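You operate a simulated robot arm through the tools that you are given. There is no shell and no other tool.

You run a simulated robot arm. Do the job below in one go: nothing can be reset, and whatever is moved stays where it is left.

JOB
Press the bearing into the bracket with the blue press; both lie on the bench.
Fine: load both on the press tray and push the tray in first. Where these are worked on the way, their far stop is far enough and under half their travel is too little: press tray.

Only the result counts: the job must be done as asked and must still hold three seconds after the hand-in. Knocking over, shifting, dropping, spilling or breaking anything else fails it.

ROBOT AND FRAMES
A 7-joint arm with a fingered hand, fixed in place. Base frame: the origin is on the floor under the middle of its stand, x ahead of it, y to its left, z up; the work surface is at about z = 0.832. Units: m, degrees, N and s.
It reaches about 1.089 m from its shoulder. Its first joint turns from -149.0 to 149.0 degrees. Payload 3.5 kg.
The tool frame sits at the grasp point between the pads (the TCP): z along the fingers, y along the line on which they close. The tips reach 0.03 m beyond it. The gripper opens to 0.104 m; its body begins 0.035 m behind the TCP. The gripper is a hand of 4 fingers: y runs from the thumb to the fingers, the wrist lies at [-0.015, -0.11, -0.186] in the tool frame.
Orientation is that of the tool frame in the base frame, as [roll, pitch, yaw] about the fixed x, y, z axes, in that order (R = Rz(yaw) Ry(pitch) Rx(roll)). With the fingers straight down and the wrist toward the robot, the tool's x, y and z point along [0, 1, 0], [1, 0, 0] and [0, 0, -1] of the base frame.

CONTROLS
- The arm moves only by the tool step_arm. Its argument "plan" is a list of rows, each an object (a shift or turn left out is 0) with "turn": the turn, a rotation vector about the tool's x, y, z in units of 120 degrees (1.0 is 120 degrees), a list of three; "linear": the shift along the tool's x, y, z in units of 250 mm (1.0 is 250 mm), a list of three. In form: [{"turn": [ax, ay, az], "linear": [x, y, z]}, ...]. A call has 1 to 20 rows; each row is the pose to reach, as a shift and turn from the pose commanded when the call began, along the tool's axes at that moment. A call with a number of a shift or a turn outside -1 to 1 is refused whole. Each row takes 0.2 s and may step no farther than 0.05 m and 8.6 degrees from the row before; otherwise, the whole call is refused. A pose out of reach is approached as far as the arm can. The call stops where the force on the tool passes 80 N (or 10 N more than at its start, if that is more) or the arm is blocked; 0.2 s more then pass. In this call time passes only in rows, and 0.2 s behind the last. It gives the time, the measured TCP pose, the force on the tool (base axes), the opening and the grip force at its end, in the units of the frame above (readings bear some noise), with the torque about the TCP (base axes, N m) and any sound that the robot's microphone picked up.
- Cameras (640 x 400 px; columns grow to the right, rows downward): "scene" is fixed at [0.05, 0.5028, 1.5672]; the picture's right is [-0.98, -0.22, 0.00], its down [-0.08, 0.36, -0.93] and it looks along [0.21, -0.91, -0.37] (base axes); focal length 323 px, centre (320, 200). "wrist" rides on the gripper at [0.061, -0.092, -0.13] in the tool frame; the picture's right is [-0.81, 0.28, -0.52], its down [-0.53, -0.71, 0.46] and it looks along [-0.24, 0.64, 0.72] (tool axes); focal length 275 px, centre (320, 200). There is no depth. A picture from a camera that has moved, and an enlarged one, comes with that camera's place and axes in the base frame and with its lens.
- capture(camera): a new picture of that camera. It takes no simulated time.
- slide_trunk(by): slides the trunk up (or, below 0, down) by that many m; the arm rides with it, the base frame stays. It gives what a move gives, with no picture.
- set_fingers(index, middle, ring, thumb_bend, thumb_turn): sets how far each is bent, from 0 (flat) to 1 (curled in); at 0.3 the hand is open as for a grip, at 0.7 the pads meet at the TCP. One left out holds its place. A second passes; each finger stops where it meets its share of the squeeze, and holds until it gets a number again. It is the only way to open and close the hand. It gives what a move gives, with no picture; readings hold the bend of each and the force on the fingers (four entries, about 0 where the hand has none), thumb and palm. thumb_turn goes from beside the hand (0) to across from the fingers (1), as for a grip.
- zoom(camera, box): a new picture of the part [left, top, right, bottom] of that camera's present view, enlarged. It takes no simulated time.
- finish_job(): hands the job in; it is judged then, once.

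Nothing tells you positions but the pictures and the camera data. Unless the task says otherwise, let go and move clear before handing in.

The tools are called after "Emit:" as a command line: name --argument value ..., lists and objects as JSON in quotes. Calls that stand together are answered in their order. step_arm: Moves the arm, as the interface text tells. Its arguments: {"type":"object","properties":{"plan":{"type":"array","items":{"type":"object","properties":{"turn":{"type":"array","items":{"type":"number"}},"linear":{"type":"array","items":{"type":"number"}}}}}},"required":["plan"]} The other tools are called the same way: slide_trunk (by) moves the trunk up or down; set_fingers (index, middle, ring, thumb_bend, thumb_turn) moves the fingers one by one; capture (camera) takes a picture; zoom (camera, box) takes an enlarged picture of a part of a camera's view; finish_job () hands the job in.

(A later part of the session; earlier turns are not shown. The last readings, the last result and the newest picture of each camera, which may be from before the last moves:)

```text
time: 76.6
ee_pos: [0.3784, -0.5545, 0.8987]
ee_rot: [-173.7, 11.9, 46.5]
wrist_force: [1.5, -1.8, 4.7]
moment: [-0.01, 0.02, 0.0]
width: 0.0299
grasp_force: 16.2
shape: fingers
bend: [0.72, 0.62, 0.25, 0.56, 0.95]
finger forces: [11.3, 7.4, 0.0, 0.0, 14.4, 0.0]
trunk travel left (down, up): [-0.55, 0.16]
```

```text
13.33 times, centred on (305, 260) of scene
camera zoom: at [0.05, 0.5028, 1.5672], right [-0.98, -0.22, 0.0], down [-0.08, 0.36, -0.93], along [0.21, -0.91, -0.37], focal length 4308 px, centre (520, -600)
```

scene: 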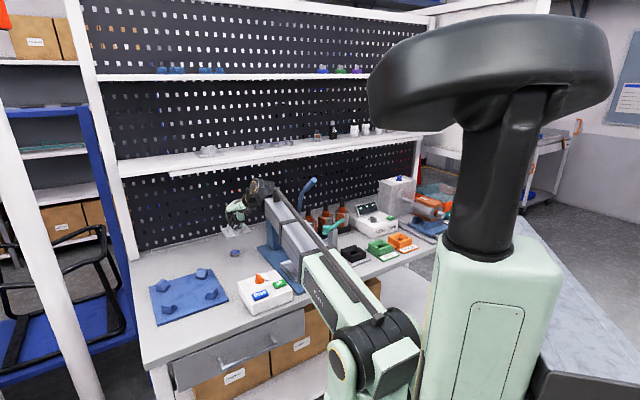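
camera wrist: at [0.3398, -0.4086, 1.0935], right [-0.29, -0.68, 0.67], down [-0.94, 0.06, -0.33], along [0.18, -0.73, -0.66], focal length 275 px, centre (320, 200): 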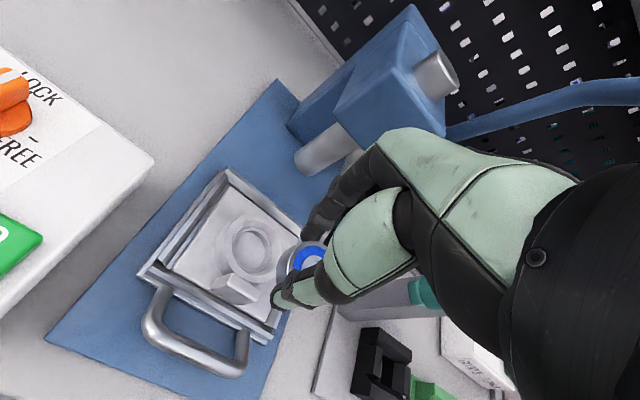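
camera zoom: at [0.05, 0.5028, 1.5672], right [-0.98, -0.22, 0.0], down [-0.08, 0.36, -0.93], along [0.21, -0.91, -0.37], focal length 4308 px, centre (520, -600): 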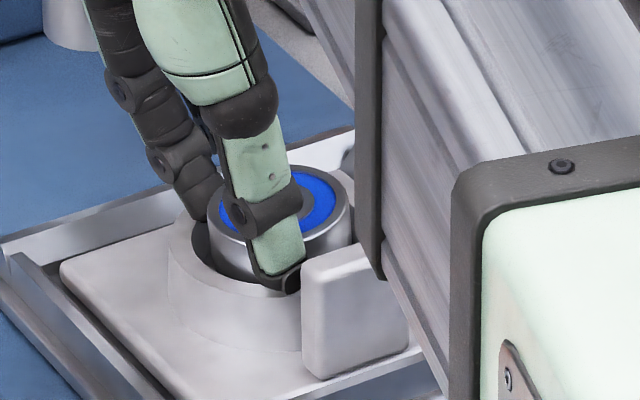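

There is first contact (about 5 N). I'll zoom in closely to judge the centring on the bore.

Emit:
zoom --camera "scene" --box '[296, 250, 314, 268]'

Emit:
zoom --camera "wrist" --box '[265, 215, 345, 325]'

```text
16.00 times, centred on (305, 259) of scene
camera zoom: at [0.05, 0.5028, 1.5672], right [-0.98, -0.22, 0.0], down [-0.08, 0.36, -0.93], along [0.21, -0.91, -0.37], focal length 5170 px, centre (560, -744)
```

zoom: 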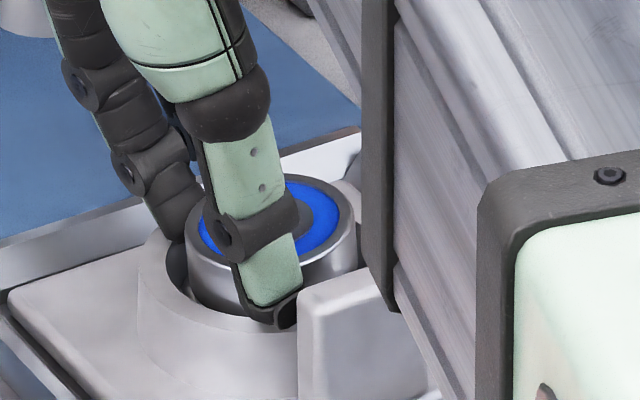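

```text
3.64 times, centred on (305, 270) of wrist
camera zoom: at [0.3831, -0.4363, 1.0226], right [-0.24, -0.73, 0.64], down [-0.96, 0.09, -0.26], along [0.13, -0.68, -0.72], focal length 1001 px, centre (374, -54)
```

zoom: 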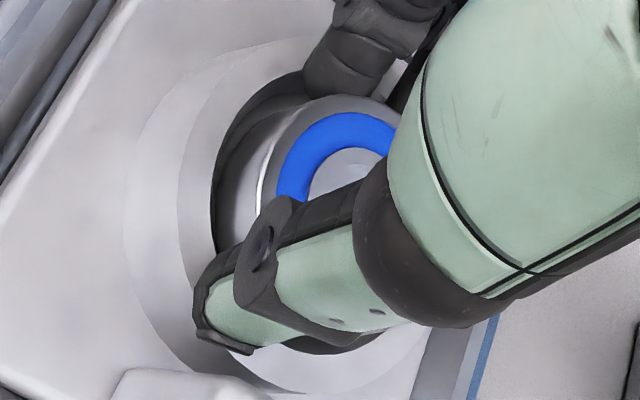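

The bearing's lower edge appears to be inside the bore's lead-in (which is a bit wider than the bearing). I'll lower 3 mm more and then release gently.

Emit:
step_arm --plan '[{"linear": [0.0012, 0.0006, 0.0058]}, {"linear": [0.0025, 0.0013, 0.0117]}]'

Emit:
zoom --camera "scene" --box '[296, 250, 314, 268]'

Emit:
zoom --camera "wrist" --box '[265, 215, 345, 325]'

```text
time: 77.2
ee_pos: [0.3782, -0.5538, 0.8949]
ee_rot: [-173.9, 11.9, 46.5]
wrist_force: [-0.6, -1.9, 10.2]
moment: [-0.09, -0.07, 0.05]
width: 0.0297
grasp_force: 24.1
shape: fingers
bend: [0.73, 0.63, 0.25, 0.55, 0.95]
finger forces: [24.3, 6.7, 0.0, 0.0, 16.1, 0.1]
trunk travel left (down, up): [-0.55, 0.16]
```

```text
16.00 times, centred on (305, 259) of scene
camera zoom: at [0.05, 0.5028, 1.5672], right [-0.98, -0.22, 0.0], down [-0.08, 0.36, -0.93], along [0.21, -0.91, -0.37], focal length 5170 px, centre (560, -744)
```

zoom: 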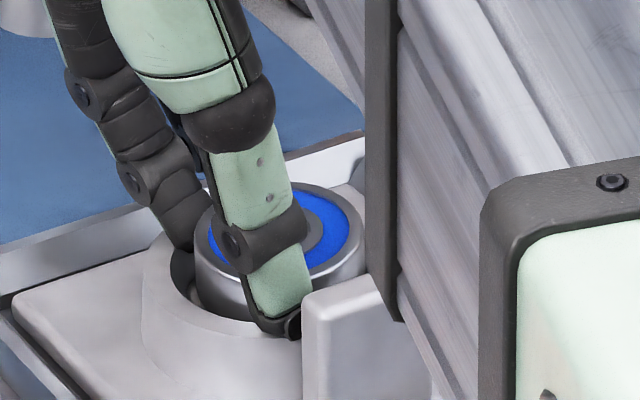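

```text
3.64 times, centred on (305, 270) of wrist
camera zoom: at [0.3823, -0.4362, 1.0198], right [-0.24, -0.73, 0.64], down [-0.96, 0.09, -0.26], along [0.13, -0.68, -0.72], focal length 1001 px, centre (374, -54)
```

zoom: 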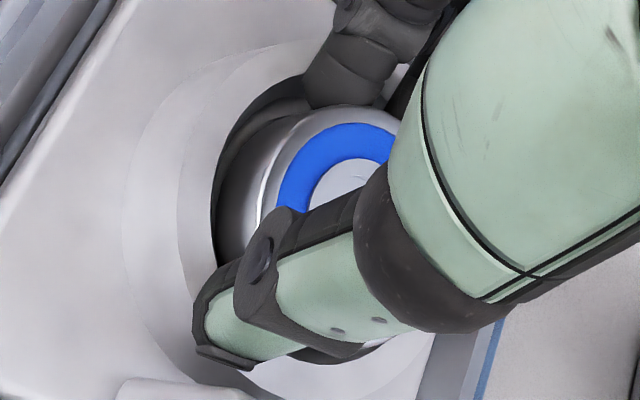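

The index is pressing on the boss rim; the bearing's bottom is in the lead-in. Releasing in two gentle stages.

Emit:
set_fingers --index 0.62 --middle 0.56 --thumb_bend 0.5

Emit:
zoom --camera "scene" --box '[296, 250, 314, 268]'

Emit:
zoom --camera "wrist" --box '[265, 215, 345, 325]'

```text
time: 78.2
ee_pos: [0.378, -0.5522, 0.8961]
ee_rot: [-173.9, 11.9, 46.5]
wrist_force: [-0.3, -0.4, 25.6]
moment: [-0.32, -0.09, -0.02]
width: 0.0318
grasp_force: 18.7
shape: fingers
bend: [0.67, 0.58, 0.25, 0.49, 0.97]
finger forces: [26.8, 8.4, 0.1, 0.1, 2.0, 0.1]
trunk travel left (down, up): [-0.55, 0.16]
```

```text
16.00 times, centred on (305, 259) of scene
camera zoom: at [0.05, 0.5028, 1.5672], right [-0.98, -0.22, 0.0], down [-0.08, 0.36, -0.93], along [0.21, -0.91, -0.37], focal length 5170 px, centre (560, -744)
```

zoom: 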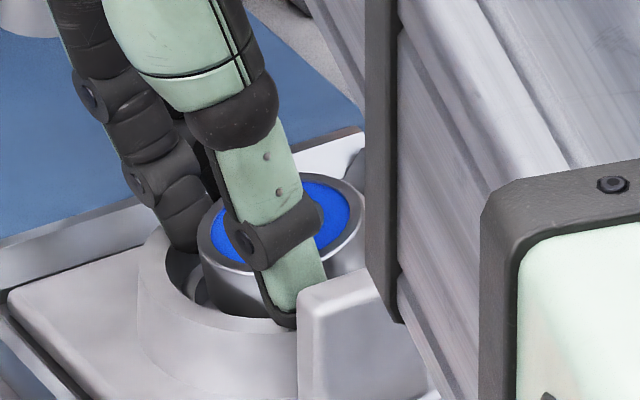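

```text
3.64 times, centred on (305, 270) of wrist
camera zoom: at [0.3821, -0.4352, 1.0204], right [-0.24, -0.73, 0.64], down [-0.96, 0.09, -0.26], along [0.13, -0.68, -0.72], focal length 1001 px, centre (374, -54)
```

zoom: 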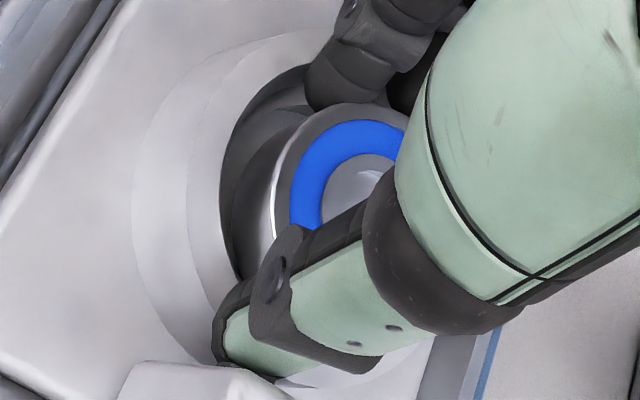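

The opening fingertips push down on the boss, so I'll raise a few millimetres while opening fully.

Emit:
step_arm --plan '[{"linear": [-0.0042, -0.0021, -0.0194]}]'

Emit:
set_fingers --index 0.5 --middle 0.48 --thumb_bend 0.44

Emit:
zoom --camera "scene" --box '[296, 250, 314, 268]'

Emit:
zoom --camera "wrist" --box '[265, 215, 345, 325]'

```text
time: 78.6
ee_pos: [0.3768, -0.5536, 0.8991]
ee_rot: [-173.6, 11.8, 46.6]
wrist_force: [0.2, 0.1, 0.8]
moment: [0.0, -0.01, 0.0]
width: 0.033
grasp_force: 3.7
shape: fingers
bend: [0.64, 0.57, 0.25, 0.51, 0.97]
finger forces: [4.5, 0.7, 0.1, 0.1, 2.2, 0.0]
trunk travel left (down, up): [-0.55, 0.16]
```

```text
time: 79.6
ee_pos: [0.3777, -0.5532, 0.9004]
ee_rot: [-173.8, 11.9, 46.5]
wrist_force: [-0.3, 0.5, 5.5]
moment: [-0.01, 0.01, -0.03]
width: 0.0338
grasp_force: 9.7
shape: fingers
bend: [0.61, 0.51, 0.25, 0.51, 0.98]
finger forces: [8.6, 3.3, 0.0, 0.0, 7.7, 0.0]
trunk travel left (down, up): [-0.55, 0.16]
```

```text
16.00 times, centred on (305, 259) of scene
camera zoom: at [0.05, 0.5028, 1.5672], right [-0.98, -0.22, 0.0], down [-0.08, 0.36, -0.93], along [0.21, -0.91, -0.37], focal length 5170 px, centre (560, -744)
```

zoom: 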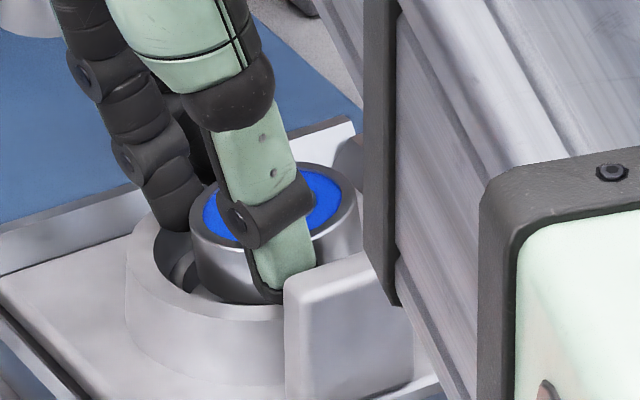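

```text
3.64 times, centred on (305, 270) of wrist
camera zoom: at [0.3825, -0.4363, 1.0247], right [-0.24, -0.73, 0.64], down [-0.96, 0.09, -0.26], along [0.13, -0.68, -0.72], focal length 1001 px, centre (374, -54)
```

zoom: 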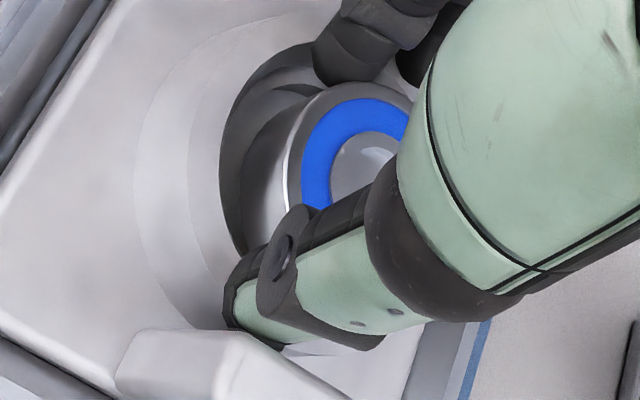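

The opening digits are wedged outward against the boss and tab and could drag the bracket. I'll set them to neutral (matching their present bends) before lifting straight out.

Emit:
set_fingers --index 0.63 --middle 0.52 --thumb_bend 0.53

Emit:
zoom --camera "scene" --box '[280, 240, 330, 285]'

Emit:
zoom --camera "wrist" --box '[240, 190, 360, 340]'

```text
time: 80.6
ee_pos: [0.3789, -0.5533, 0.9006]
ee_rot: [-173.8, 11.9, 46.5]
wrist_force: [2.1, 1.4, 3.5]
moment: [-0.09, -0.09, 0.01]
width: 0.0325
grasp_force: 3.1
shape: fingers
bend: [0.62, 0.53, 0.25, 0.53, 0.98]
finger forces: [1.8, 3.0, 0.0, 0.0, 0.9, 0.1]
trunk travel left (down, up): [-0.55, 0.16]
```

```text
8.89 times, centred on (305, 262) of scene
camera zoom: at [0.05, 0.5028, 1.5672], right [-0.98, -0.22, 0.0], down [-0.08, 0.36, -0.93], along [0.21, -0.91, -0.37], focal length 2872 px, centre (453, -356)
```

zoom: 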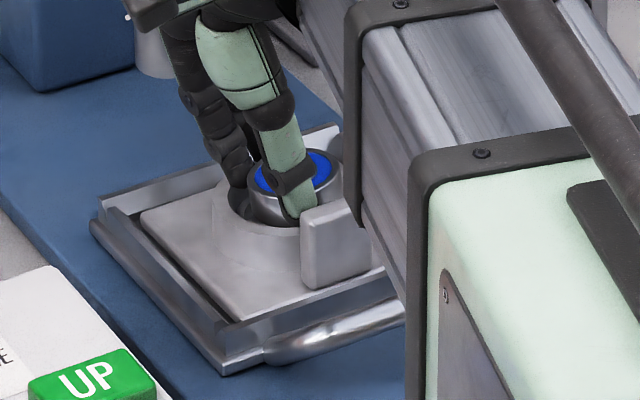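

```text
2.67 times, centred on (300, 265) of wrist
camera zoom: at [0.3827, -0.4364, 1.0245], right [-0.24, -0.73, 0.64], down [-0.96, 0.09, -0.26], along [0.13, -0.68, -0.72], focal length 734 px, centre (373, 27)
```

zoom: 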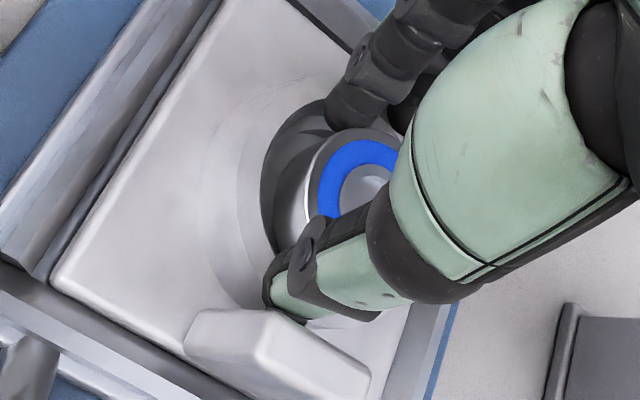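

Forces are small now. Lifting straight up 1.2 cm and checking that the parts stay.

Emit:
step_arm --plan '[{"linear": [-0.005, -0.0026, -0.0233]}, {"linear": [-0.01, -0.0051, -0.0467]}]'

Emit:
zoom --camera "scene" --box '[285, 240, 325, 280]'

Emit:
zoom --camera "wrist" --box '[240, 190, 360, 340]'

```text
time: 81.2
ee_pos: [0.3776, -0.5536, 0.9111]
ee_rot: [-173.6, 11.9, 46.6]
wrist_force: [0.5, -0.3, -0.9]
moment: [-0.02, 0.0, 0.0]
width: 0.0315
grasp_force: 0.1
shape: fingers
bend: [0.63, 0.52, 0.25, 0.53, 0.98]
finger forces: [0.0, 0.0, 0.0, 0.1, 0.0, 0.1]
trunk travel left (down, up): [-0.55, 0.16]
```

```text
10.00 times, centred on (305, 260) of scene
camera zoom: at [0.05, 0.5028, 1.5672], right [-0.98, -0.22, 0.0], down [-0.08, 0.36, -0.93], along [0.21, -0.91, -0.37], focal length 3231 px, centre (470, -400)
```

zoom: 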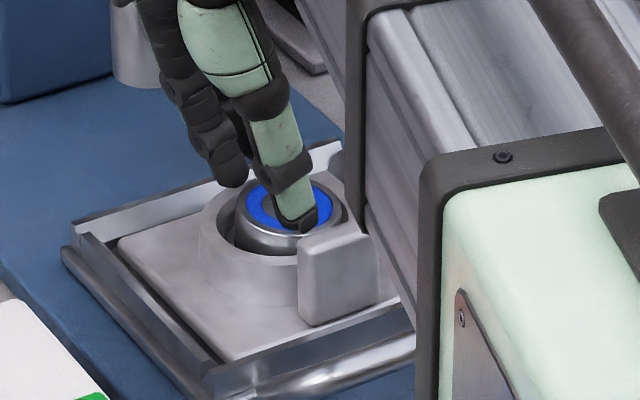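

```text
2.67 times, centred on (300, 265) of wrist
camera zoom: at [0.3831, -0.4362, 1.0362], right [-0.24, -0.73, 0.64], down [-0.96, 0.09, -0.26], along [0.13, -0.68, -0.72], focal length 734 px, centre (373, 27)
```

zoom: 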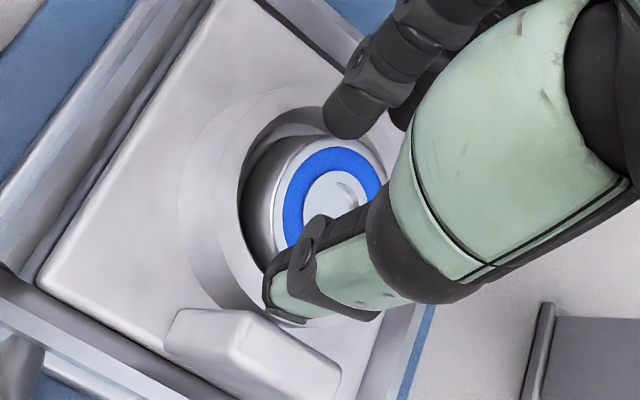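

The bearing has stayed in the boss. Raising the hand clear to see it fully.

Emit:
step_arm --plan '[{"linear": [-0.0208, -0.05, -0.0972]}, {"linear": [-0.0333, -0.15, -0.1555]}, {"linear": [-0.0416, -0.3, -0.1944]}, {"linear": [-0.0416, -0.45, -0.1944]}]'

Emit:
capture --camera "wrist"

Emit:
zoom --camera "wrist" --box '[220, 120, 360, 270]'

Emit:
zoom --camera "scene" --box '[280, 240, 330, 285]'

```text
time: 82.2
ee_pos: [0.3036, -0.4772, 0.9732]
ee_rot: [-173.7, 11.9, 46.7]
wrist_force: [0.9, 0.1, -0.5]
moment: [0.02, -0.02, -0.02]
width: 0.0312
grasp_force: 0.0
shape: fingers
bend: [0.63, 0.52, 0.25, 0.53, 0.98]
finger forces: [0.0, 0.1, 0.0, 0.0, 0.0, 0.1]
trunk travel left (down, up): [-0.55, 0.16]
```

```text
taken
camera wrist: at [0.3086, -0.3597, 1.0973], right [-0.24, -0.73, 0.64], down [-0.96, 0.09, -0.26], along [0.13, -0.68, -0.72], focal length 275 px, centre (320, 200)
```

wrist: 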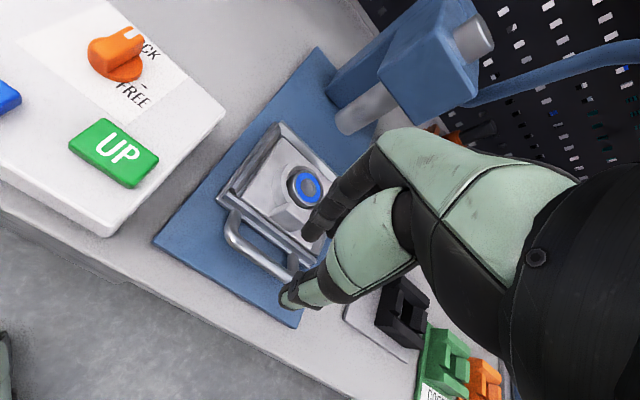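

```text
2.67 times, centred on (290, 195) of wrist
camera zoom: at [0.3086, -0.3597, 1.0973], right [-0.24, -0.73, 0.64], down [-0.96, 0.09, -0.26], along [0.13, -0.68, -0.72], focal length 734 px, centre (400, 213)
```

zoom: 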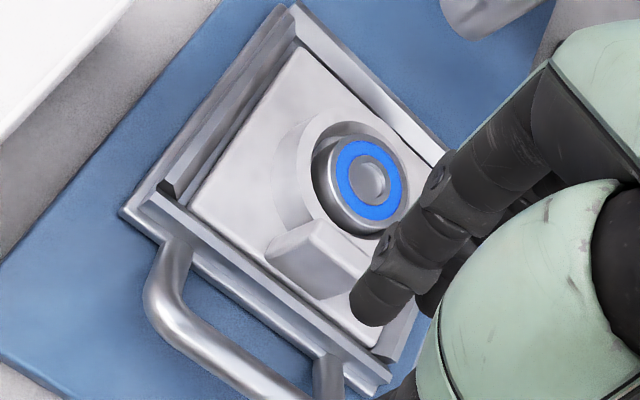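

```text
8.89 times, centred on (305, 262) of scene
camera zoom: at [0.05, 0.5028, 1.5672], right [-0.98, -0.22, 0.0], down [-0.08, 0.36, -0.93], along [0.21, -0.91, -0.37], focal length 2872 px, centre (453, -356)
```

zoom: 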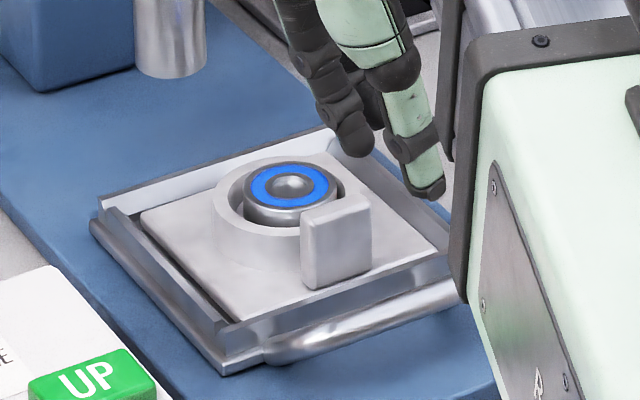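

The bearing now rests level in the boss on the tray. Next I'll close the hand into a compact shape, straighten it, and set it in front of the tray handle to push the tray in.

Emit:
set_fingers --index 0.72 --middle 0.72 --ring 0.75 --thumb_bend 0.72

Emit:
step_arm --plan '[{"linear": [-0.016, -0.064, 0.01], "turn": [-0.0255, 0.0503, 0.0035]}, {"linear": [-0.032, -0.127, 0.021], "turn": [-0.051, 0.1006, 0.0069]}, {"linear": [-0.005, -0.113, 0.147], "turn": [-0.051, 0.1006, 0.0069]}, {"linear": [0.022, -0.1, 0.272], "turn": [-0.051, 0.1006, 0.0069]}]'

Emit:
capture --camera "wrist"

Emit:
zoom --camera "scene" --box '[270, 225, 340, 295]'

```text
time: 83.2
ee_pos: [0.3046, -0.4784, 0.9729]
ee_rot: [-173.8, 12.0, 46.6]
wrist_force: [0.8, 0.6, -0.1]
moment: [0.01, 0.01, -0.02]
width: 0.0
grasp_force: 0.1
shape: fingers
bend: [0.72, 0.72, 0.75, 0.71, 0.98]
finger forces: [0.0, 0.0, 0.0, 0.1, 0.0, 0.1]
trunk travel left (down, up): [-0.55, 0.16]
```

```text
time: 84.2
ee_pos: [0.2765, -0.4634, 0.9109]
ee_rot: [180.0, -0.1, 45.1]
wrist_force: [0.0, -0.5, -0.3]
moment: [-0.02, 0.01, 0.02]
width: 0.0
grasp_force: 0.1
shape: fingers
bend: [0.72, 0.72, 0.75, 0.71, 0.98]
finger forces: [0.0, 0.0, 0.0, 0.0, 0.0, 0.0]
trunk travel left (down, up): [-0.55, 0.16]
```

```text
taken
camera wrist: at [0.2532, -0.3548, 1.0398], right [-0.38, -0.77, 0.52], down [-0.88, 0.13, -0.46], along [0.29, -0.63, -0.72], focal length 275 px, centre (320, 200)
```

wrist: 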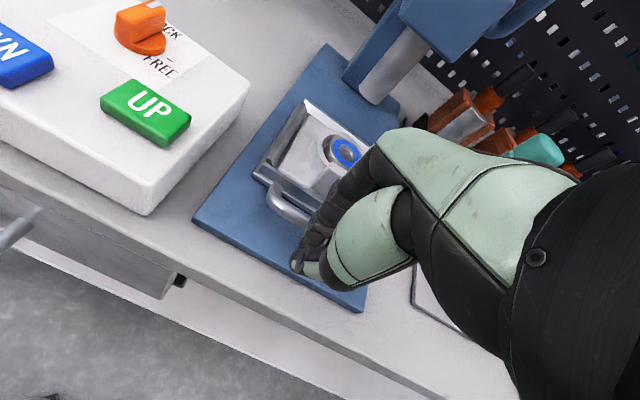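

```text
5.71 times, centred on (305, 260) of scene
camera zoom: at [0.05, 0.5028, 1.5672], right [-0.98, -0.22, 0.0], down [-0.08, 0.36, -0.93], along [0.21, -0.91, -0.37], focal length 1846 px, centre (406, -143)
```

zoom: 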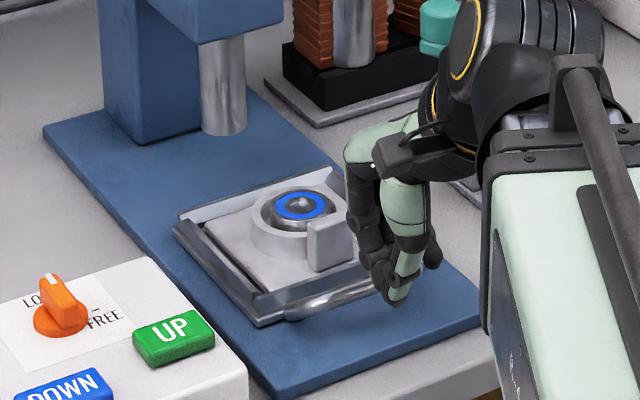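

The fist is right by the handle. I'll zoom to check its position relative to the bar before lowering.

Emit:
zoom --camera "wrist" --box '[240, 150, 400, 320]'

Emit:
zoom --camera "scene" --box '[290, 240, 330, 285]'

```text
2.35 times, centred on (320, 235) of wrist
camera zoom: at [0.2532, -0.3548, 1.0398], right [-0.38, -0.77, 0.52], down [-0.88, 0.13, -0.46], along [0.29, -0.63, -0.72], focal length 648 px, centre (320, 118)
```

zoom: 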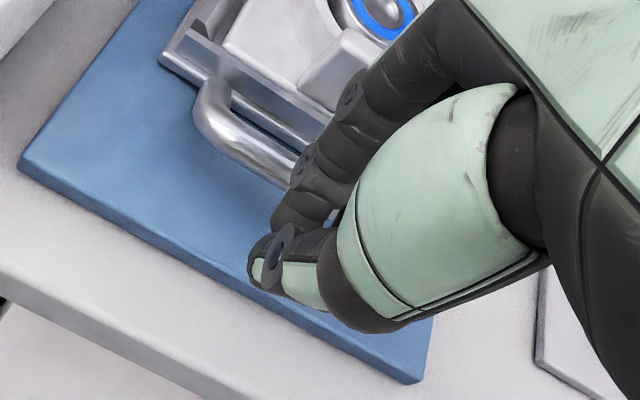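

```text
8.89 times, centred on (310, 262) of scene
camera zoom: at [0.05, 0.5028, 1.5672], right [-0.98, -0.22, 0.0], down [-0.08, 0.36, -0.93], along [0.21, -0.91, -0.37], focal length 2872 px, centre (409, -356)
```

zoom: 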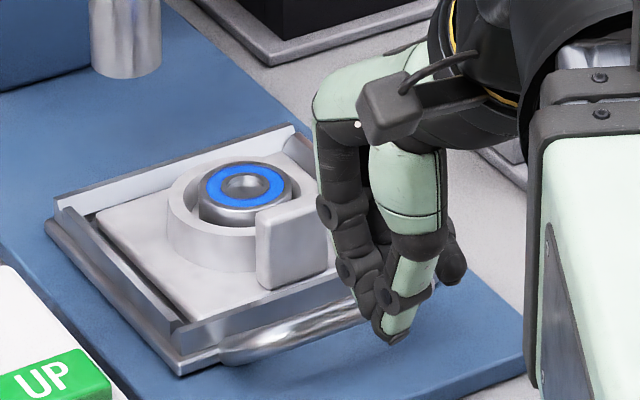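

The curled fingers would land on the handle here. Instead I'll re-insert straight fingers in the gap behind the bar (as at the end of the pull) and push on the tray's front wall from there.

Emit:
step_arm --plan '[{"linear": [0.02, -0.01, -0.06]}, {"linear": [0.039, -0.024, -0.12]}]'

Emit:
set_fingers --index 0.3 --middle 0.3 --ring 0.3 --thumb_bend 0.3

Emit:
zoom --camera "wrist" --box '[220, 130, 380, 300]'

Emit:
zoom --camera "scene" --box '[285, 235, 335, 285]'

```text
time: 84.8
ee_pos: [0.2771, -0.4504, 0.9386]
ee_rot: [180.0, -0.2, 45.1]
wrist_force: [-0.4, -1.2, 0.7]
moment: [-0.03, 0.0, 0.0]
width: 0.0001
grasp_force: 0.1
shape: fingers
bend: [0.72, 0.72, 0.75, 0.71, 0.98]
finger forces: [0.0, 0.1, 0.0, 0.0, 0.0, 0.0]
trunk travel left (down, up): [-0.55, 0.16]
```

```text
time: 85.8
ee_pos: [0.2763, -0.4509, 0.9387]
ee_rot: [179.9, -0.2, 45.1]
wrist_force: [0.7, 0.2, -0.3]
moment: [-0.04, -0.01, 0.0]
width: 0.1028
grasp_force: 0.1
shape: fingers
bend: [0.3, 0.3, 0.3, 0.3, 0.98]
finger forces: [0.0, 0.0, 0.1, 0.0, 0.0, 0.0]
trunk travel left (down, up): [-0.55, 0.16]
```

```text
2.35 times, centred on (300, 215) of wrist
camera zoom: at [0.2551, -0.3422, 1.0693], right [-0.38, -0.77, 0.52], down [-0.88, 0.13, -0.46], along [0.29, -0.63, -0.72], focal length 648 px, centre (367, 165)
```

zoom: 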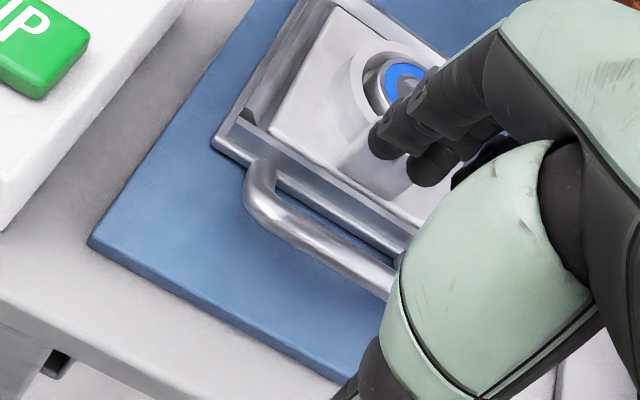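

```text
8.00 times, centred on (310, 260) of scene
camera zoom: at [0.05, 0.5028, 1.5672], right [-0.98, -0.22, 0.0], down [-0.08, 0.36, -0.93], along [0.21, -0.91, -0.37], focal length 2585 px, centre (400, -280)
```

zoom: 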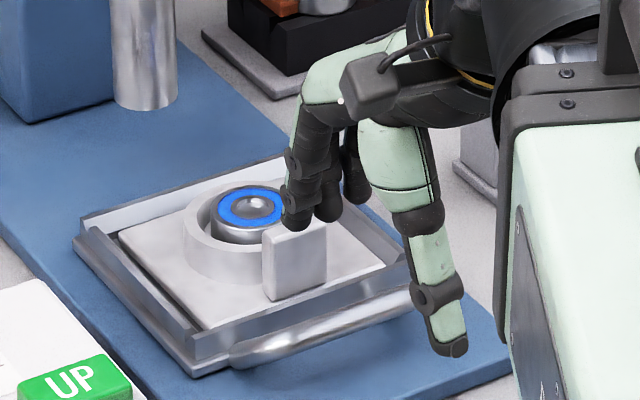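

Fingertips hover above the gap. Descending in steps.

Emit:
step_arm --plan '[{"linear": [0, 0.004, 0.1]}, {"linear": [0, 0.004, 0.19]}]'

Emit:
zoom --camera "wrist" --box '[240, 130, 380, 270]'

Emit:
zoom --camera "scene" --box '[290, 245, 325, 285]'

```text
time: 86.4
ee_pos: [0.2769, -0.4516, 0.8913]
ee_rot: [179.9, 0.0, 45.1]
wrist_force: [-0.5, 0.2, 0.8]
moment: [0.04, -0.02, -0.01]
width: 0.1028
grasp_force: 0.0
shape: fingers
bend: [0.3, 0.3, 0.3, 0.3, 0.98]
finger forces: [0.0, 0.0, 0.0, 0.0, 0.0, 0.0]
trunk travel left (down, up): [-0.55, 0.16]
```

```text
2.86 times, centred on (310, 200) of wrist
camera zoom: at [0.2554, -0.3436, 1.0221], right [-0.38, -0.77, 0.52], down [-0.88, 0.13, -0.46], along [0.29, -0.63, -0.72], focal length 786 px, centre (349, 200)
```

zoom: 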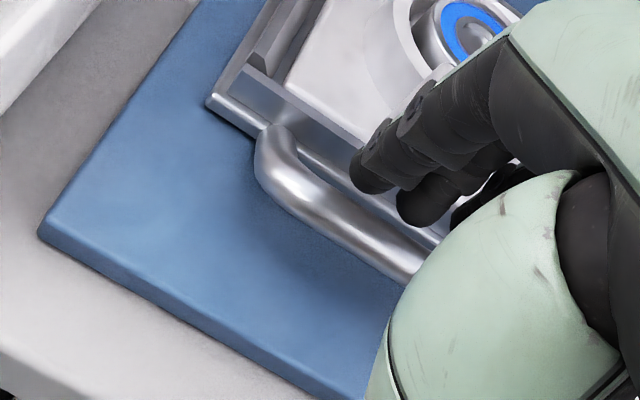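

```text
10.00 times, centred on (308, 265) of scene
camera zoom: at [0.05, 0.5028, 1.5672], right [-0.98, -0.22, 0.0], down [-0.08, 0.36, -0.93], along [0.21, -0.91, -0.37], focal length 3231 px, centre (445, -450)
```

zoom: 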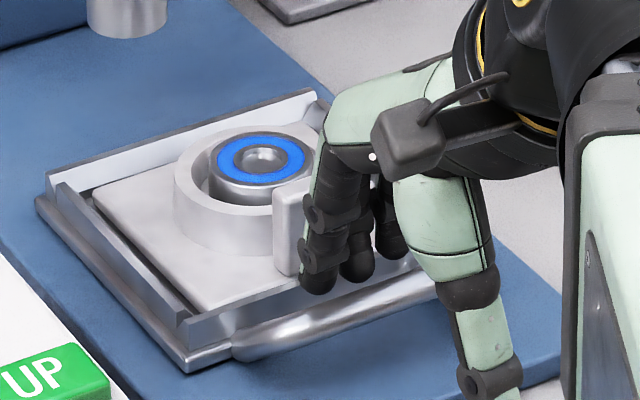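

Tips are over the gap. Lowering the last 1.5 cm with a 2 mm forward shift.

Emit:
step_arm --plan '[{"linear": [0, 0.008, 0.03]}, {"linear": [0, 0.008, 0.058]}]'

Emit:
zoom --camera "wrist" --box '[240, 130, 380, 270]'

Emit:
zoom --camera "scene" --box '[290, 245, 325, 285]'

```text
time: 87.0
ee_pos: [0.2783, -0.4554, 0.8758]
ee_rot: [180.0, -0.1, 45.0]
wrist_force: [-0.3, -0.9, -0.3]
moment: [0.05, -0.05, 0.0]
width: 0.1032
grasp_force: 0.4
shape: fingers
bend: [0.3, 0.3, 0.3, 0.3, 0.98]
finger forces: [0.4, 0.0, 0.1, 0.1, 0.0, 0.1]
trunk travel left (down, up): [-0.55, 0.16]
```

```text
2.86 times, centred on (310, 200) of wrist
camera zoom: at [0.2561, -0.3457, 1.0069], right [-0.38, -0.77, 0.52], down [-0.88, 0.13, -0.46], along [0.29, -0.63, -0.72], focal length 786 px, centre (349, 200)
```

zoom: 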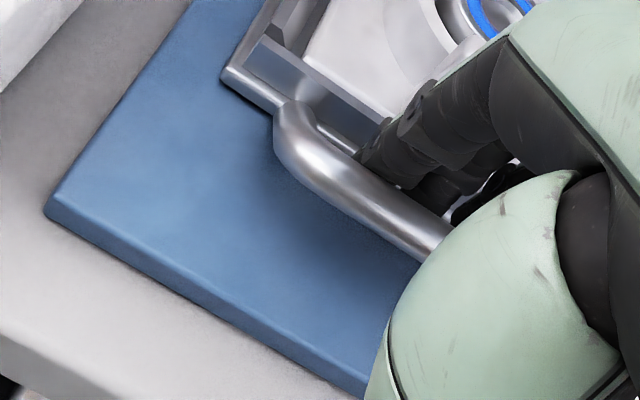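

```text
10.00 times, centred on (308, 265) of scene
camera zoom: at [0.05, 0.5028, 1.5672], right [-0.98, -0.22, 0.0], down [-0.08, 0.36, -0.93], along [0.21, -0.91, -0.37], focal length 3231 px, centre (445, -450)
```

zoom: 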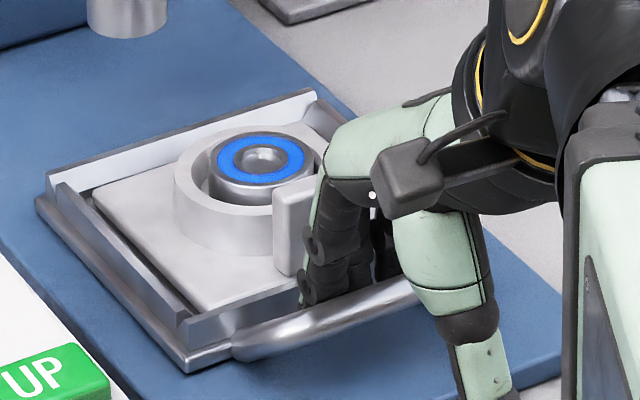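

The fingers are in the gap behind the bar. Pushing the tray in 4.5 cm, gently, then checking clearance to the ram.

Emit:
step_arm --plan '[{"linear": [0, 0.04, 0]}, {"linear": [0, 0.08, 0]}, {"linear": [0, 0.12, 0]}, {"linear": [0, 0.16, 0]}, {"linear": [0, 0.18, 0]}]'

Emit:
capture --camera "wrist"

Emit:
zoom --camera "scene" --box '[280, 225, 325, 275]'

```text
time: 88.2
ee_pos: [0.3103, -0.4847, 0.8774]
ee_rot: [180.0, -0.2, 45.0]
wrist_force: [-0.2, 0.5, 0.2]
moment: [0.01, 0.02, -0.01]
width: 0.1023
grasp_force: 0.2
shape: fingers
bend: [0.31, 0.31, 0.3, 0.3, 0.98]
finger forces: [0.3, 0.4, 0.1, 0.0, 0.0, 0.0]
trunk travel left (down, up): [-0.55, 0.16]
```

```text
taken
camera wrist: at [0.2887, -0.377, 1.0078], right [-0.38, -0.77, 0.52], down [-0.88, 0.13, -0.46], along [0.29, -0.63, -0.72], focal length 275 px, centre (320, 200)
```

wrist: 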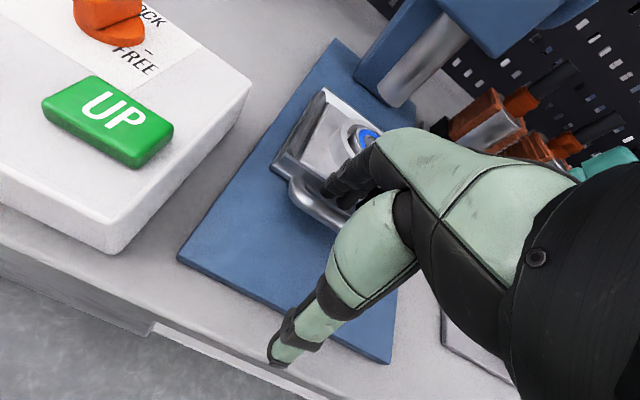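

```text
8.00 times, centred on (302, 250) of scene
camera zoom: at [0.05, 0.5028, 1.5672], right [-0.98, -0.22, 0.0], down [-0.08, 0.36, -0.93], along [0.21, -0.91, -0.37], focal length 2585 px, centre (460, -200)
```

zoom: 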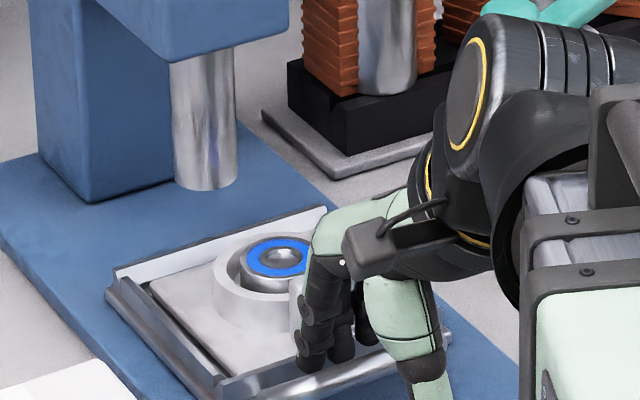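

The tray slides in well; by the scene picture the bearing top is several millimetres lower than the ram's bottom. Continuing in small pushes and re-checking just before they meet.

Emit:
step_arm --plan '[{"linear": [0, 0.04, 0]}, {"linear": [0, 0.08, 0]}, {"linear": [0, 0.11, 0]}]'

Emit:
zoom --camera "scene" --box '[280, 225, 315, 265]'

Emit:
zoom --camera "wrist" --box '[270, 50, 410, 210]'

```text
time: 89.0
ee_pos: [0.3285, -0.5059, 0.8755]
ee_rot: [-179.9, -0.2, 45.1]
wrist_force: [-0.6, -0.7, -0.3]
moment: [-0.04, 0.0, 0.02]
width: 0.1029
grasp_force: 0.3
shape: fingers
bend: [0.3, 0.31, 0.3, 0.3, 0.98]
finger forces: [0.0, 0.3, 0.1, 0.1, 0.1, 0.0]
trunk travel left (down, up): [-0.55, 0.16]
```

```text
10.00 times, centred on (298, 245) of scene
camera zoom: at [0.05, 0.5028, 1.5672], right [-0.98, -0.22, 0.0], down [-0.08, 0.36, -0.93], along [0.21, -0.91, -0.37], focal length 3231 px, centre (545, -250)
```

zoom: 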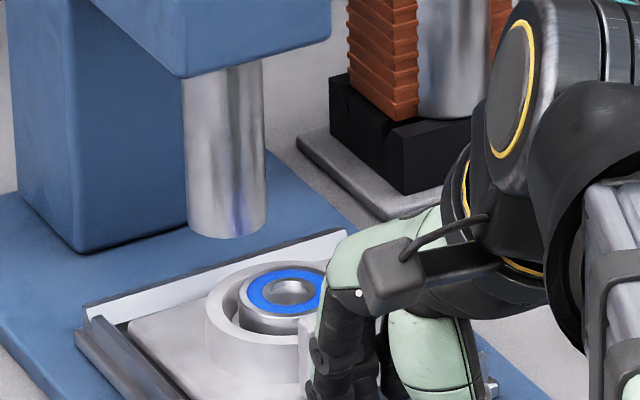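

```text
2.50 times, centred on (340, 130) of wrist
camera zoom: at [0.3074, -0.3965, 1.0068], right [-0.38, -0.77, 0.52], down [-0.88, 0.13, -0.46], along [0.29, -0.63, -0.72], focal length 688 px, centre (270, 375)
```

zoom: 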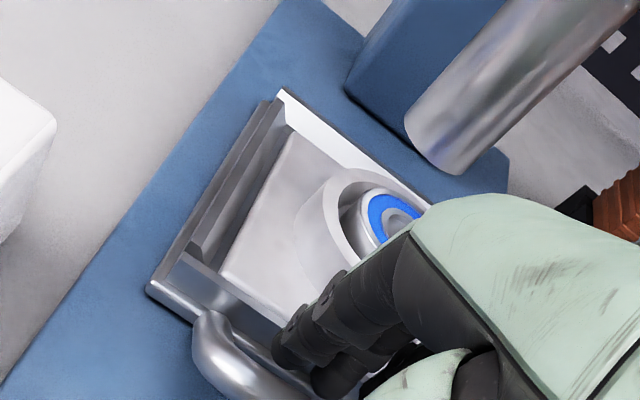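

There's roughly 9 mm clearance between bearing top and ram, so it will pass. Pushing on toward the inner stop.

Emit:
step_arm --plan '[{"linear": [0, 0.04, 0]}, {"linear": [0, 0.08, 0]}, {"linear": [0, 0.11, 0]}]'

Emit:
zoom --camera "scene" --box '[275, 220, 320, 265]'

Emit:
zoom --camera "wrist" --box '[250, 60, 390, 220]'

```text
time: 89.8
ee_pos: [0.3483, -0.5235, 0.8766]
ee_rot: [180.0, -0.1, 45.1]
wrist_force: [-0.1, 0.0, -0.2]
moment: [0.03, 0.01, 0.01]
width: 0.1028
grasp_force: 0.1
shape: fingers
bend: [0.3, 0.3, 0.3, 0.3, 0.98]
finger forces: [0.0, 0.3, 0.1, 0.0, 0.0, 0.0]
trunk travel left (down, up): [-0.55, 0.16]
```

```text
8.89 times, centred on (298, 242) of scene
camera zoom: at [0.05, 0.5028, 1.5672], right [-0.98, -0.22, 0.0], down [-0.08, 0.36, -0.93], along [0.21, -0.91, -0.37], focal length 2872 px, centre (520, -178)
```

zoom: 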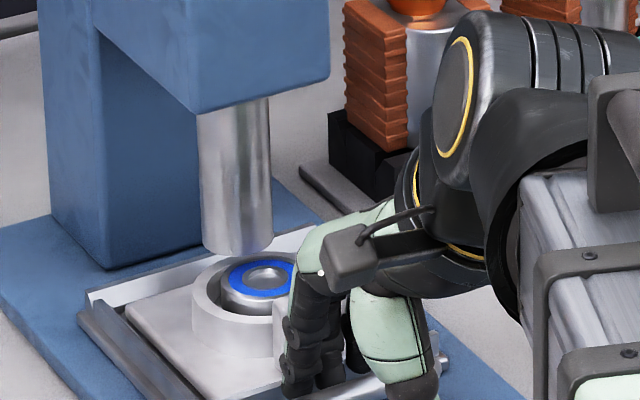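

```text
2.50 times, centred on (320, 140) of wrist
camera zoom: at [0.3262, -0.4162, 1.0066], right [-0.38, -0.77, 0.52], down [-0.88, 0.13, -0.46], along [0.29, -0.63, -0.72], focal length 688 px, centre (320, 350)
```

zoom: 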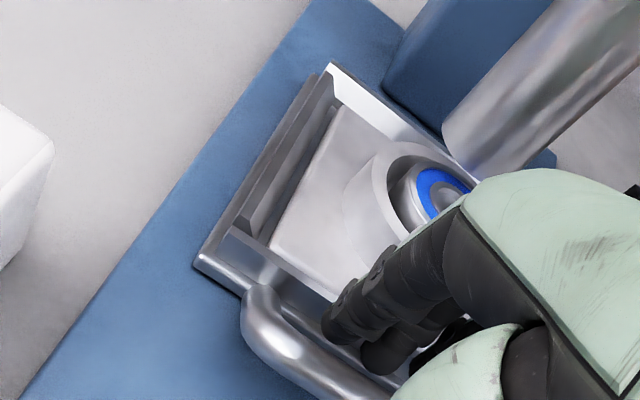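

Almost in. Pushing further in 1 cm increments to find the inner stop.

Emit:
step_arm --plan '[{"linear": [0, 0.02, 0]}, {"linear": [0, 0.04, 0]}]'

Emit:
step_arm --plan '[{"linear": [0, 0.02, 0]}, {"linear": [0, 0.04, 0]}]'

Emit:
zoom --camera "scene" --box '[275, 220, 320, 265]'

Emit:
zoom --camera "wrist" --box '[250, 60, 390, 220]'

```text
time: 90.4
ee_pos: [0.3555, -0.5311, 0.876]
ee_rot: [-180.0, -0.1, 45.2]
wrist_force: [-0.3, 0.3, 0.8]
moment: [-0.02, 0.02, -0.02]
width: 0.1024
grasp_force: 0.1
shape: fingers
bend: [0.3, 0.31, 0.3, 0.3, 0.98]
finger forces: [0.1, 0.5, 0.0, 0.1, 0.1, 0.0]
trunk travel left (down, up): [-0.55, 0.16]
```

```text
time: 91.0
ee_pos: [0.363, -0.5374, 0.8771]
ee_rot: [-180.0, -0.1, 45.1]
wrist_force: [0.3, 0.5, -0.6]
moment: [-0.01, 0.04, -0.02]
width: 0.1028
grasp_force: 0.3
shape: fingers
bend: [0.3, 0.3, 0.3, 0.3, 0.98]
finger forces: [0.0, 0.1, 0.2, 0.0, 0.0, 0.0]
trunk travel left (down, up): [-0.55, 0.16]
```

```text
8.89 times, centred on (298, 242) of scene
camera zoom: at [0.05, 0.5028, 1.5672], right [-0.98, -0.22, 0.0], down [-0.08, 0.36, -0.93], along [0.21, -0.91, -0.37], focal length 2872 px, centre (520, -178)
```

zoom: 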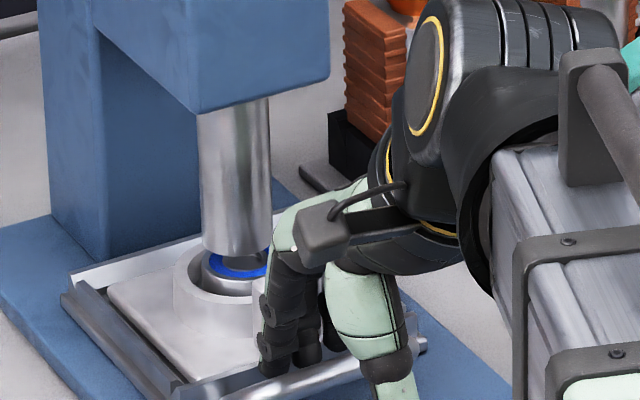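

```text
2.50 times, centred on (320, 140) of wrist
camera zoom: at [0.341, -0.4296, 1.0078], right [-0.38, -0.77, 0.52], down [-0.88, 0.13, -0.46], along [0.29, -0.63, -0.72], focal length 688 px, centre (320, 350)
```

zoom: 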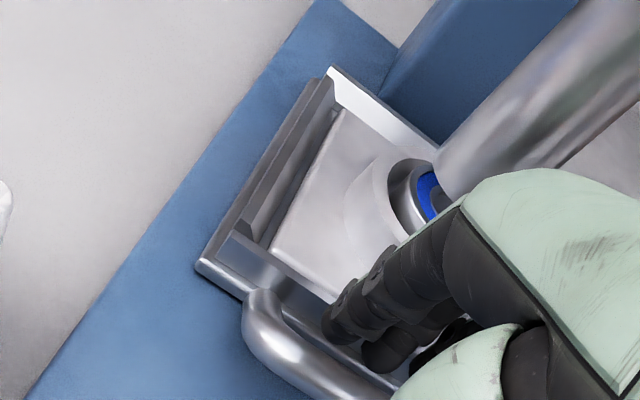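

Still sliding freely, with the bearing passing beneath the ram. Continuing in small increments.

Emit:
step_arm --plan '[{"linear": [0, 0.02, 0]}, {"linear": [0, 0.04, 0]}]'

Emit:
zoom --camera "scene" --box '[275, 220, 320, 265]'

Emit:
zoom --camera "wrist" --box '[250, 60, 390, 220]'

```text
time: 91.6
ee_pos: [0.369, -0.5444, 0.8789]
ee_rot: [179.9, -0.1, 45.1]
wrist_force: [-11.6, 10.6, 12.3]
moment: [-0.32, -0.08, -0.19]
width: 0.0959
grasp_force: 9.8
shape: fingers
bend: [0.36, 0.33, 0.34, 0.3, 0.98]
finger forces: [5.4, 8.2, 6.2, 0.1, 0.0, 0.2]
trunk travel left (down, up): [-0.55, 0.16]
```

```text
8.89 times, centred on (298, 242) of scene
camera zoom: at [0.05, 0.5028, 1.5672], right [-0.98, -0.22, 0.0], down [-0.08, 0.36, -0.93], along [0.21, -0.91, -0.37], focal length 2872 px, centre (520, -178)
```

zoom: 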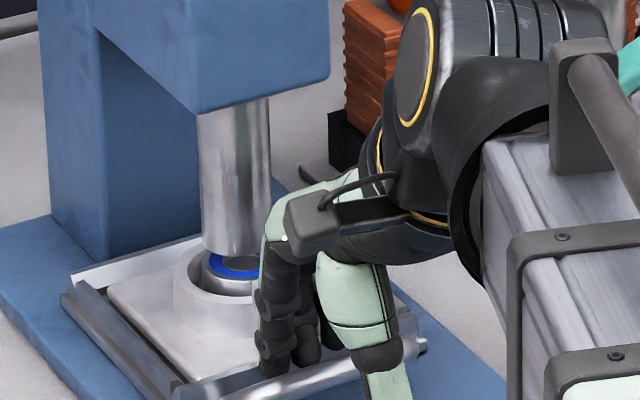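

```text
2.50 times, centred on (320, 140) of wrist
camera zoom: at [0.3463, -0.4348, 1.0088], right [-0.38, -0.77, 0.52], down [-0.88, 0.13, -0.46], along [0.29, -0.63, -0.72], focal length 688 px, centre (320, 350)
```

zoom: 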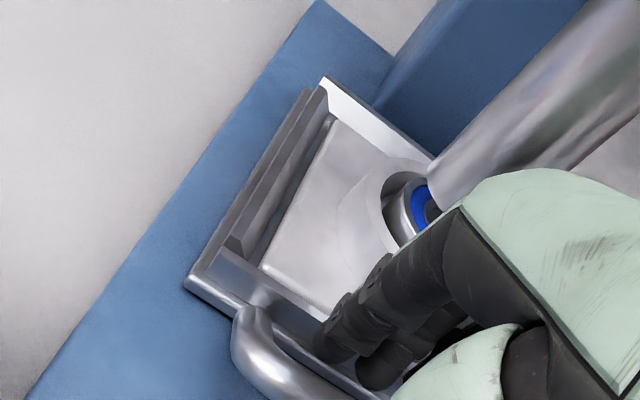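

The tray hit its inner stop (about 15 N of resistance, and it's back at its original in-position). I'll relax the push, withdraw the fingers upward and inspect.

Emit:
step_arm --plan '[{"linear": [0, -0.036, 0]}, {"linear": [0, -0.036, -0.06]}, {"linear": [0, -0.06, -0.14]}, {"linear": [0, -0.16, -0.2]}, {"linear": [0, -0.3, -0.2]}]'

Emit:
capture --camera "wrist"

Emit:
zoom --camera "scene" --box '[270, 215, 330, 275]'

```text
time: 92.8
ee_pos: [0.3171, -0.4926, 0.9269]
ee_rot: [-180.0, 0.0, 45.1]
wrist_force: [0.1, -0.4, -0.4]
moment: [0.0, 0.0, -0.01]
width: 0.1031
grasp_force: 0.0
shape: fingers
bend: [0.3, 0.3, 0.3, 0.3, 0.98]
finger forces: [0.0, 0.0, 0.0, 0.0, 0.0, 0.0]
trunk travel left (down, up): [-0.55, 0.16]
```

```text
taken
camera wrist: at [0.2952, -0.3837, 1.0571], right [-0.38, -0.77, 0.52], down [-0.88, 0.13, -0.46], along [0.29, -0.63, -0.72], focal length 275 px, centre (320, 200)
```

wrist: 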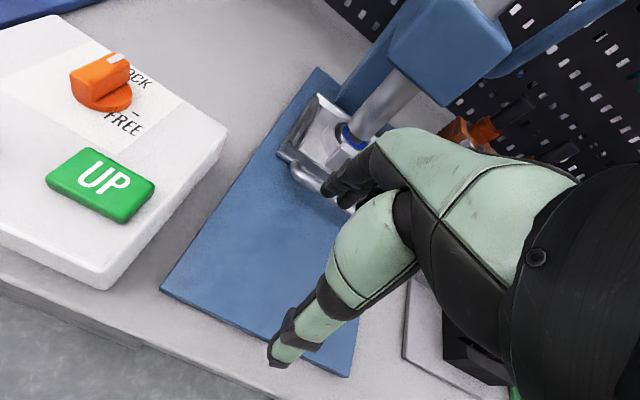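

```text
6.67 times, centred on (300, 245) of scene
camera zoom: at [0.05, 0.5028, 1.5672], right [-0.98, -0.22, 0.0], down [-0.08, 0.36, -0.93], along [0.21, -0.91, -0.37], focal length 2154 px, centre (453, -100)
```

zoom: 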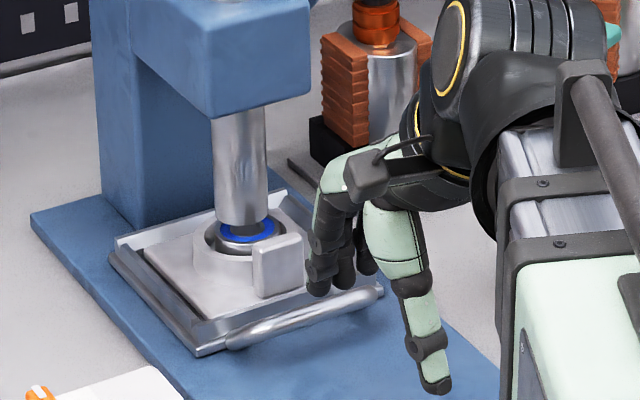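

The tray is in with the bearing under the ram. Now the controls: I'll close the fingers into a pointer and go above the DOWN button (about (0.442,-0.315)).

Emit:
step_arm --plan '[{"linear": [0, -0.02, -0.15]}, {"linear": [0.1, -0.04, -0.28]}, {"linear": [0.25, -0.06, -0.28]}, {"linear": [0.4, -0.08, -0.28]}, {"linear": [0.55, -0.1, -0.28]}, {"linear": [0.7, -0.12, -0.28]}, {"linear": [0.85, -0.148, -0.28]}]'

Emit:
set_fingers --index 0.72 --middle 0.72 --ring 0.8 --thumb_bend 0.72

Emit:
capture --camera "wrist"

Emit:
zoom --camera "scene" --box '[220, 200, 340, 310]'

```text
time: 94.4
ee_pos: [0.4413, -0.3174, 0.9967]
ee_rot: [-180.0, -0.1, 45.0]
wrist_force: [-1.7, -0.4, -0.2]
moment: [0.01, -0.02, 0.03]
width: 0.1029
grasp_force: 0.1
shape: fingers
bend: [0.3, 0.3, 0.3, 0.3, 0.98]
finger forces: [0.1, 0.1, 0.1, 0.0, 0.0, 0.0]
trunk travel left (down, up): [-0.55, 0.16]
```

```text
time: 95.4
ee_pos: [0.4413, -0.3179, 0.9979]
ee_rot: [-180.0, 0.0, 45.1]
wrist_force: [0.4, -0.2, -0.2]
moment: [0.0, -0.05, 0.01]
width: 0.0001
grasp_force: 0.0
shape: fingers
bend: [0.72, 0.72, 0.8, 0.71, 0.98]
finger forces: [0.0, 0.0, 0.1, 0.0, 0.1, 0.0]
trunk travel left (down, up): [-0.55, 0.16]
```

```text
taken
camera wrist: at [0.4192, -0.2094, 1.1281], right [-0.38, -0.77, 0.52], down [-0.88, 0.13, -0.46], along [0.29, -0.63, -0.72], focal length 275 px, centre (320, 200)
```

wrist: 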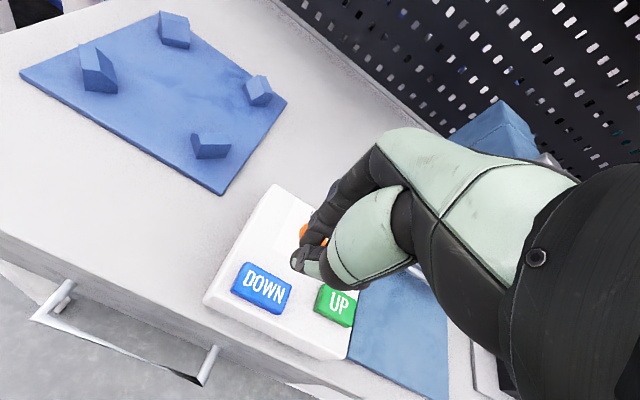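

```text
3.64 times, centred on (280, 255) of scene
camera zoom: at [0.05, 0.5028, 1.5672], right [-0.98, -0.22, 0.0], down [-0.08, 0.36, -0.93], along [0.21, -0.91, -0.37], focal length 1175 px, centre (466, 0)
```

zoom: 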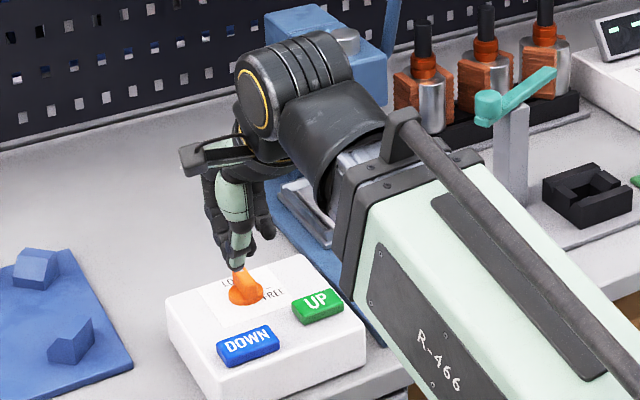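

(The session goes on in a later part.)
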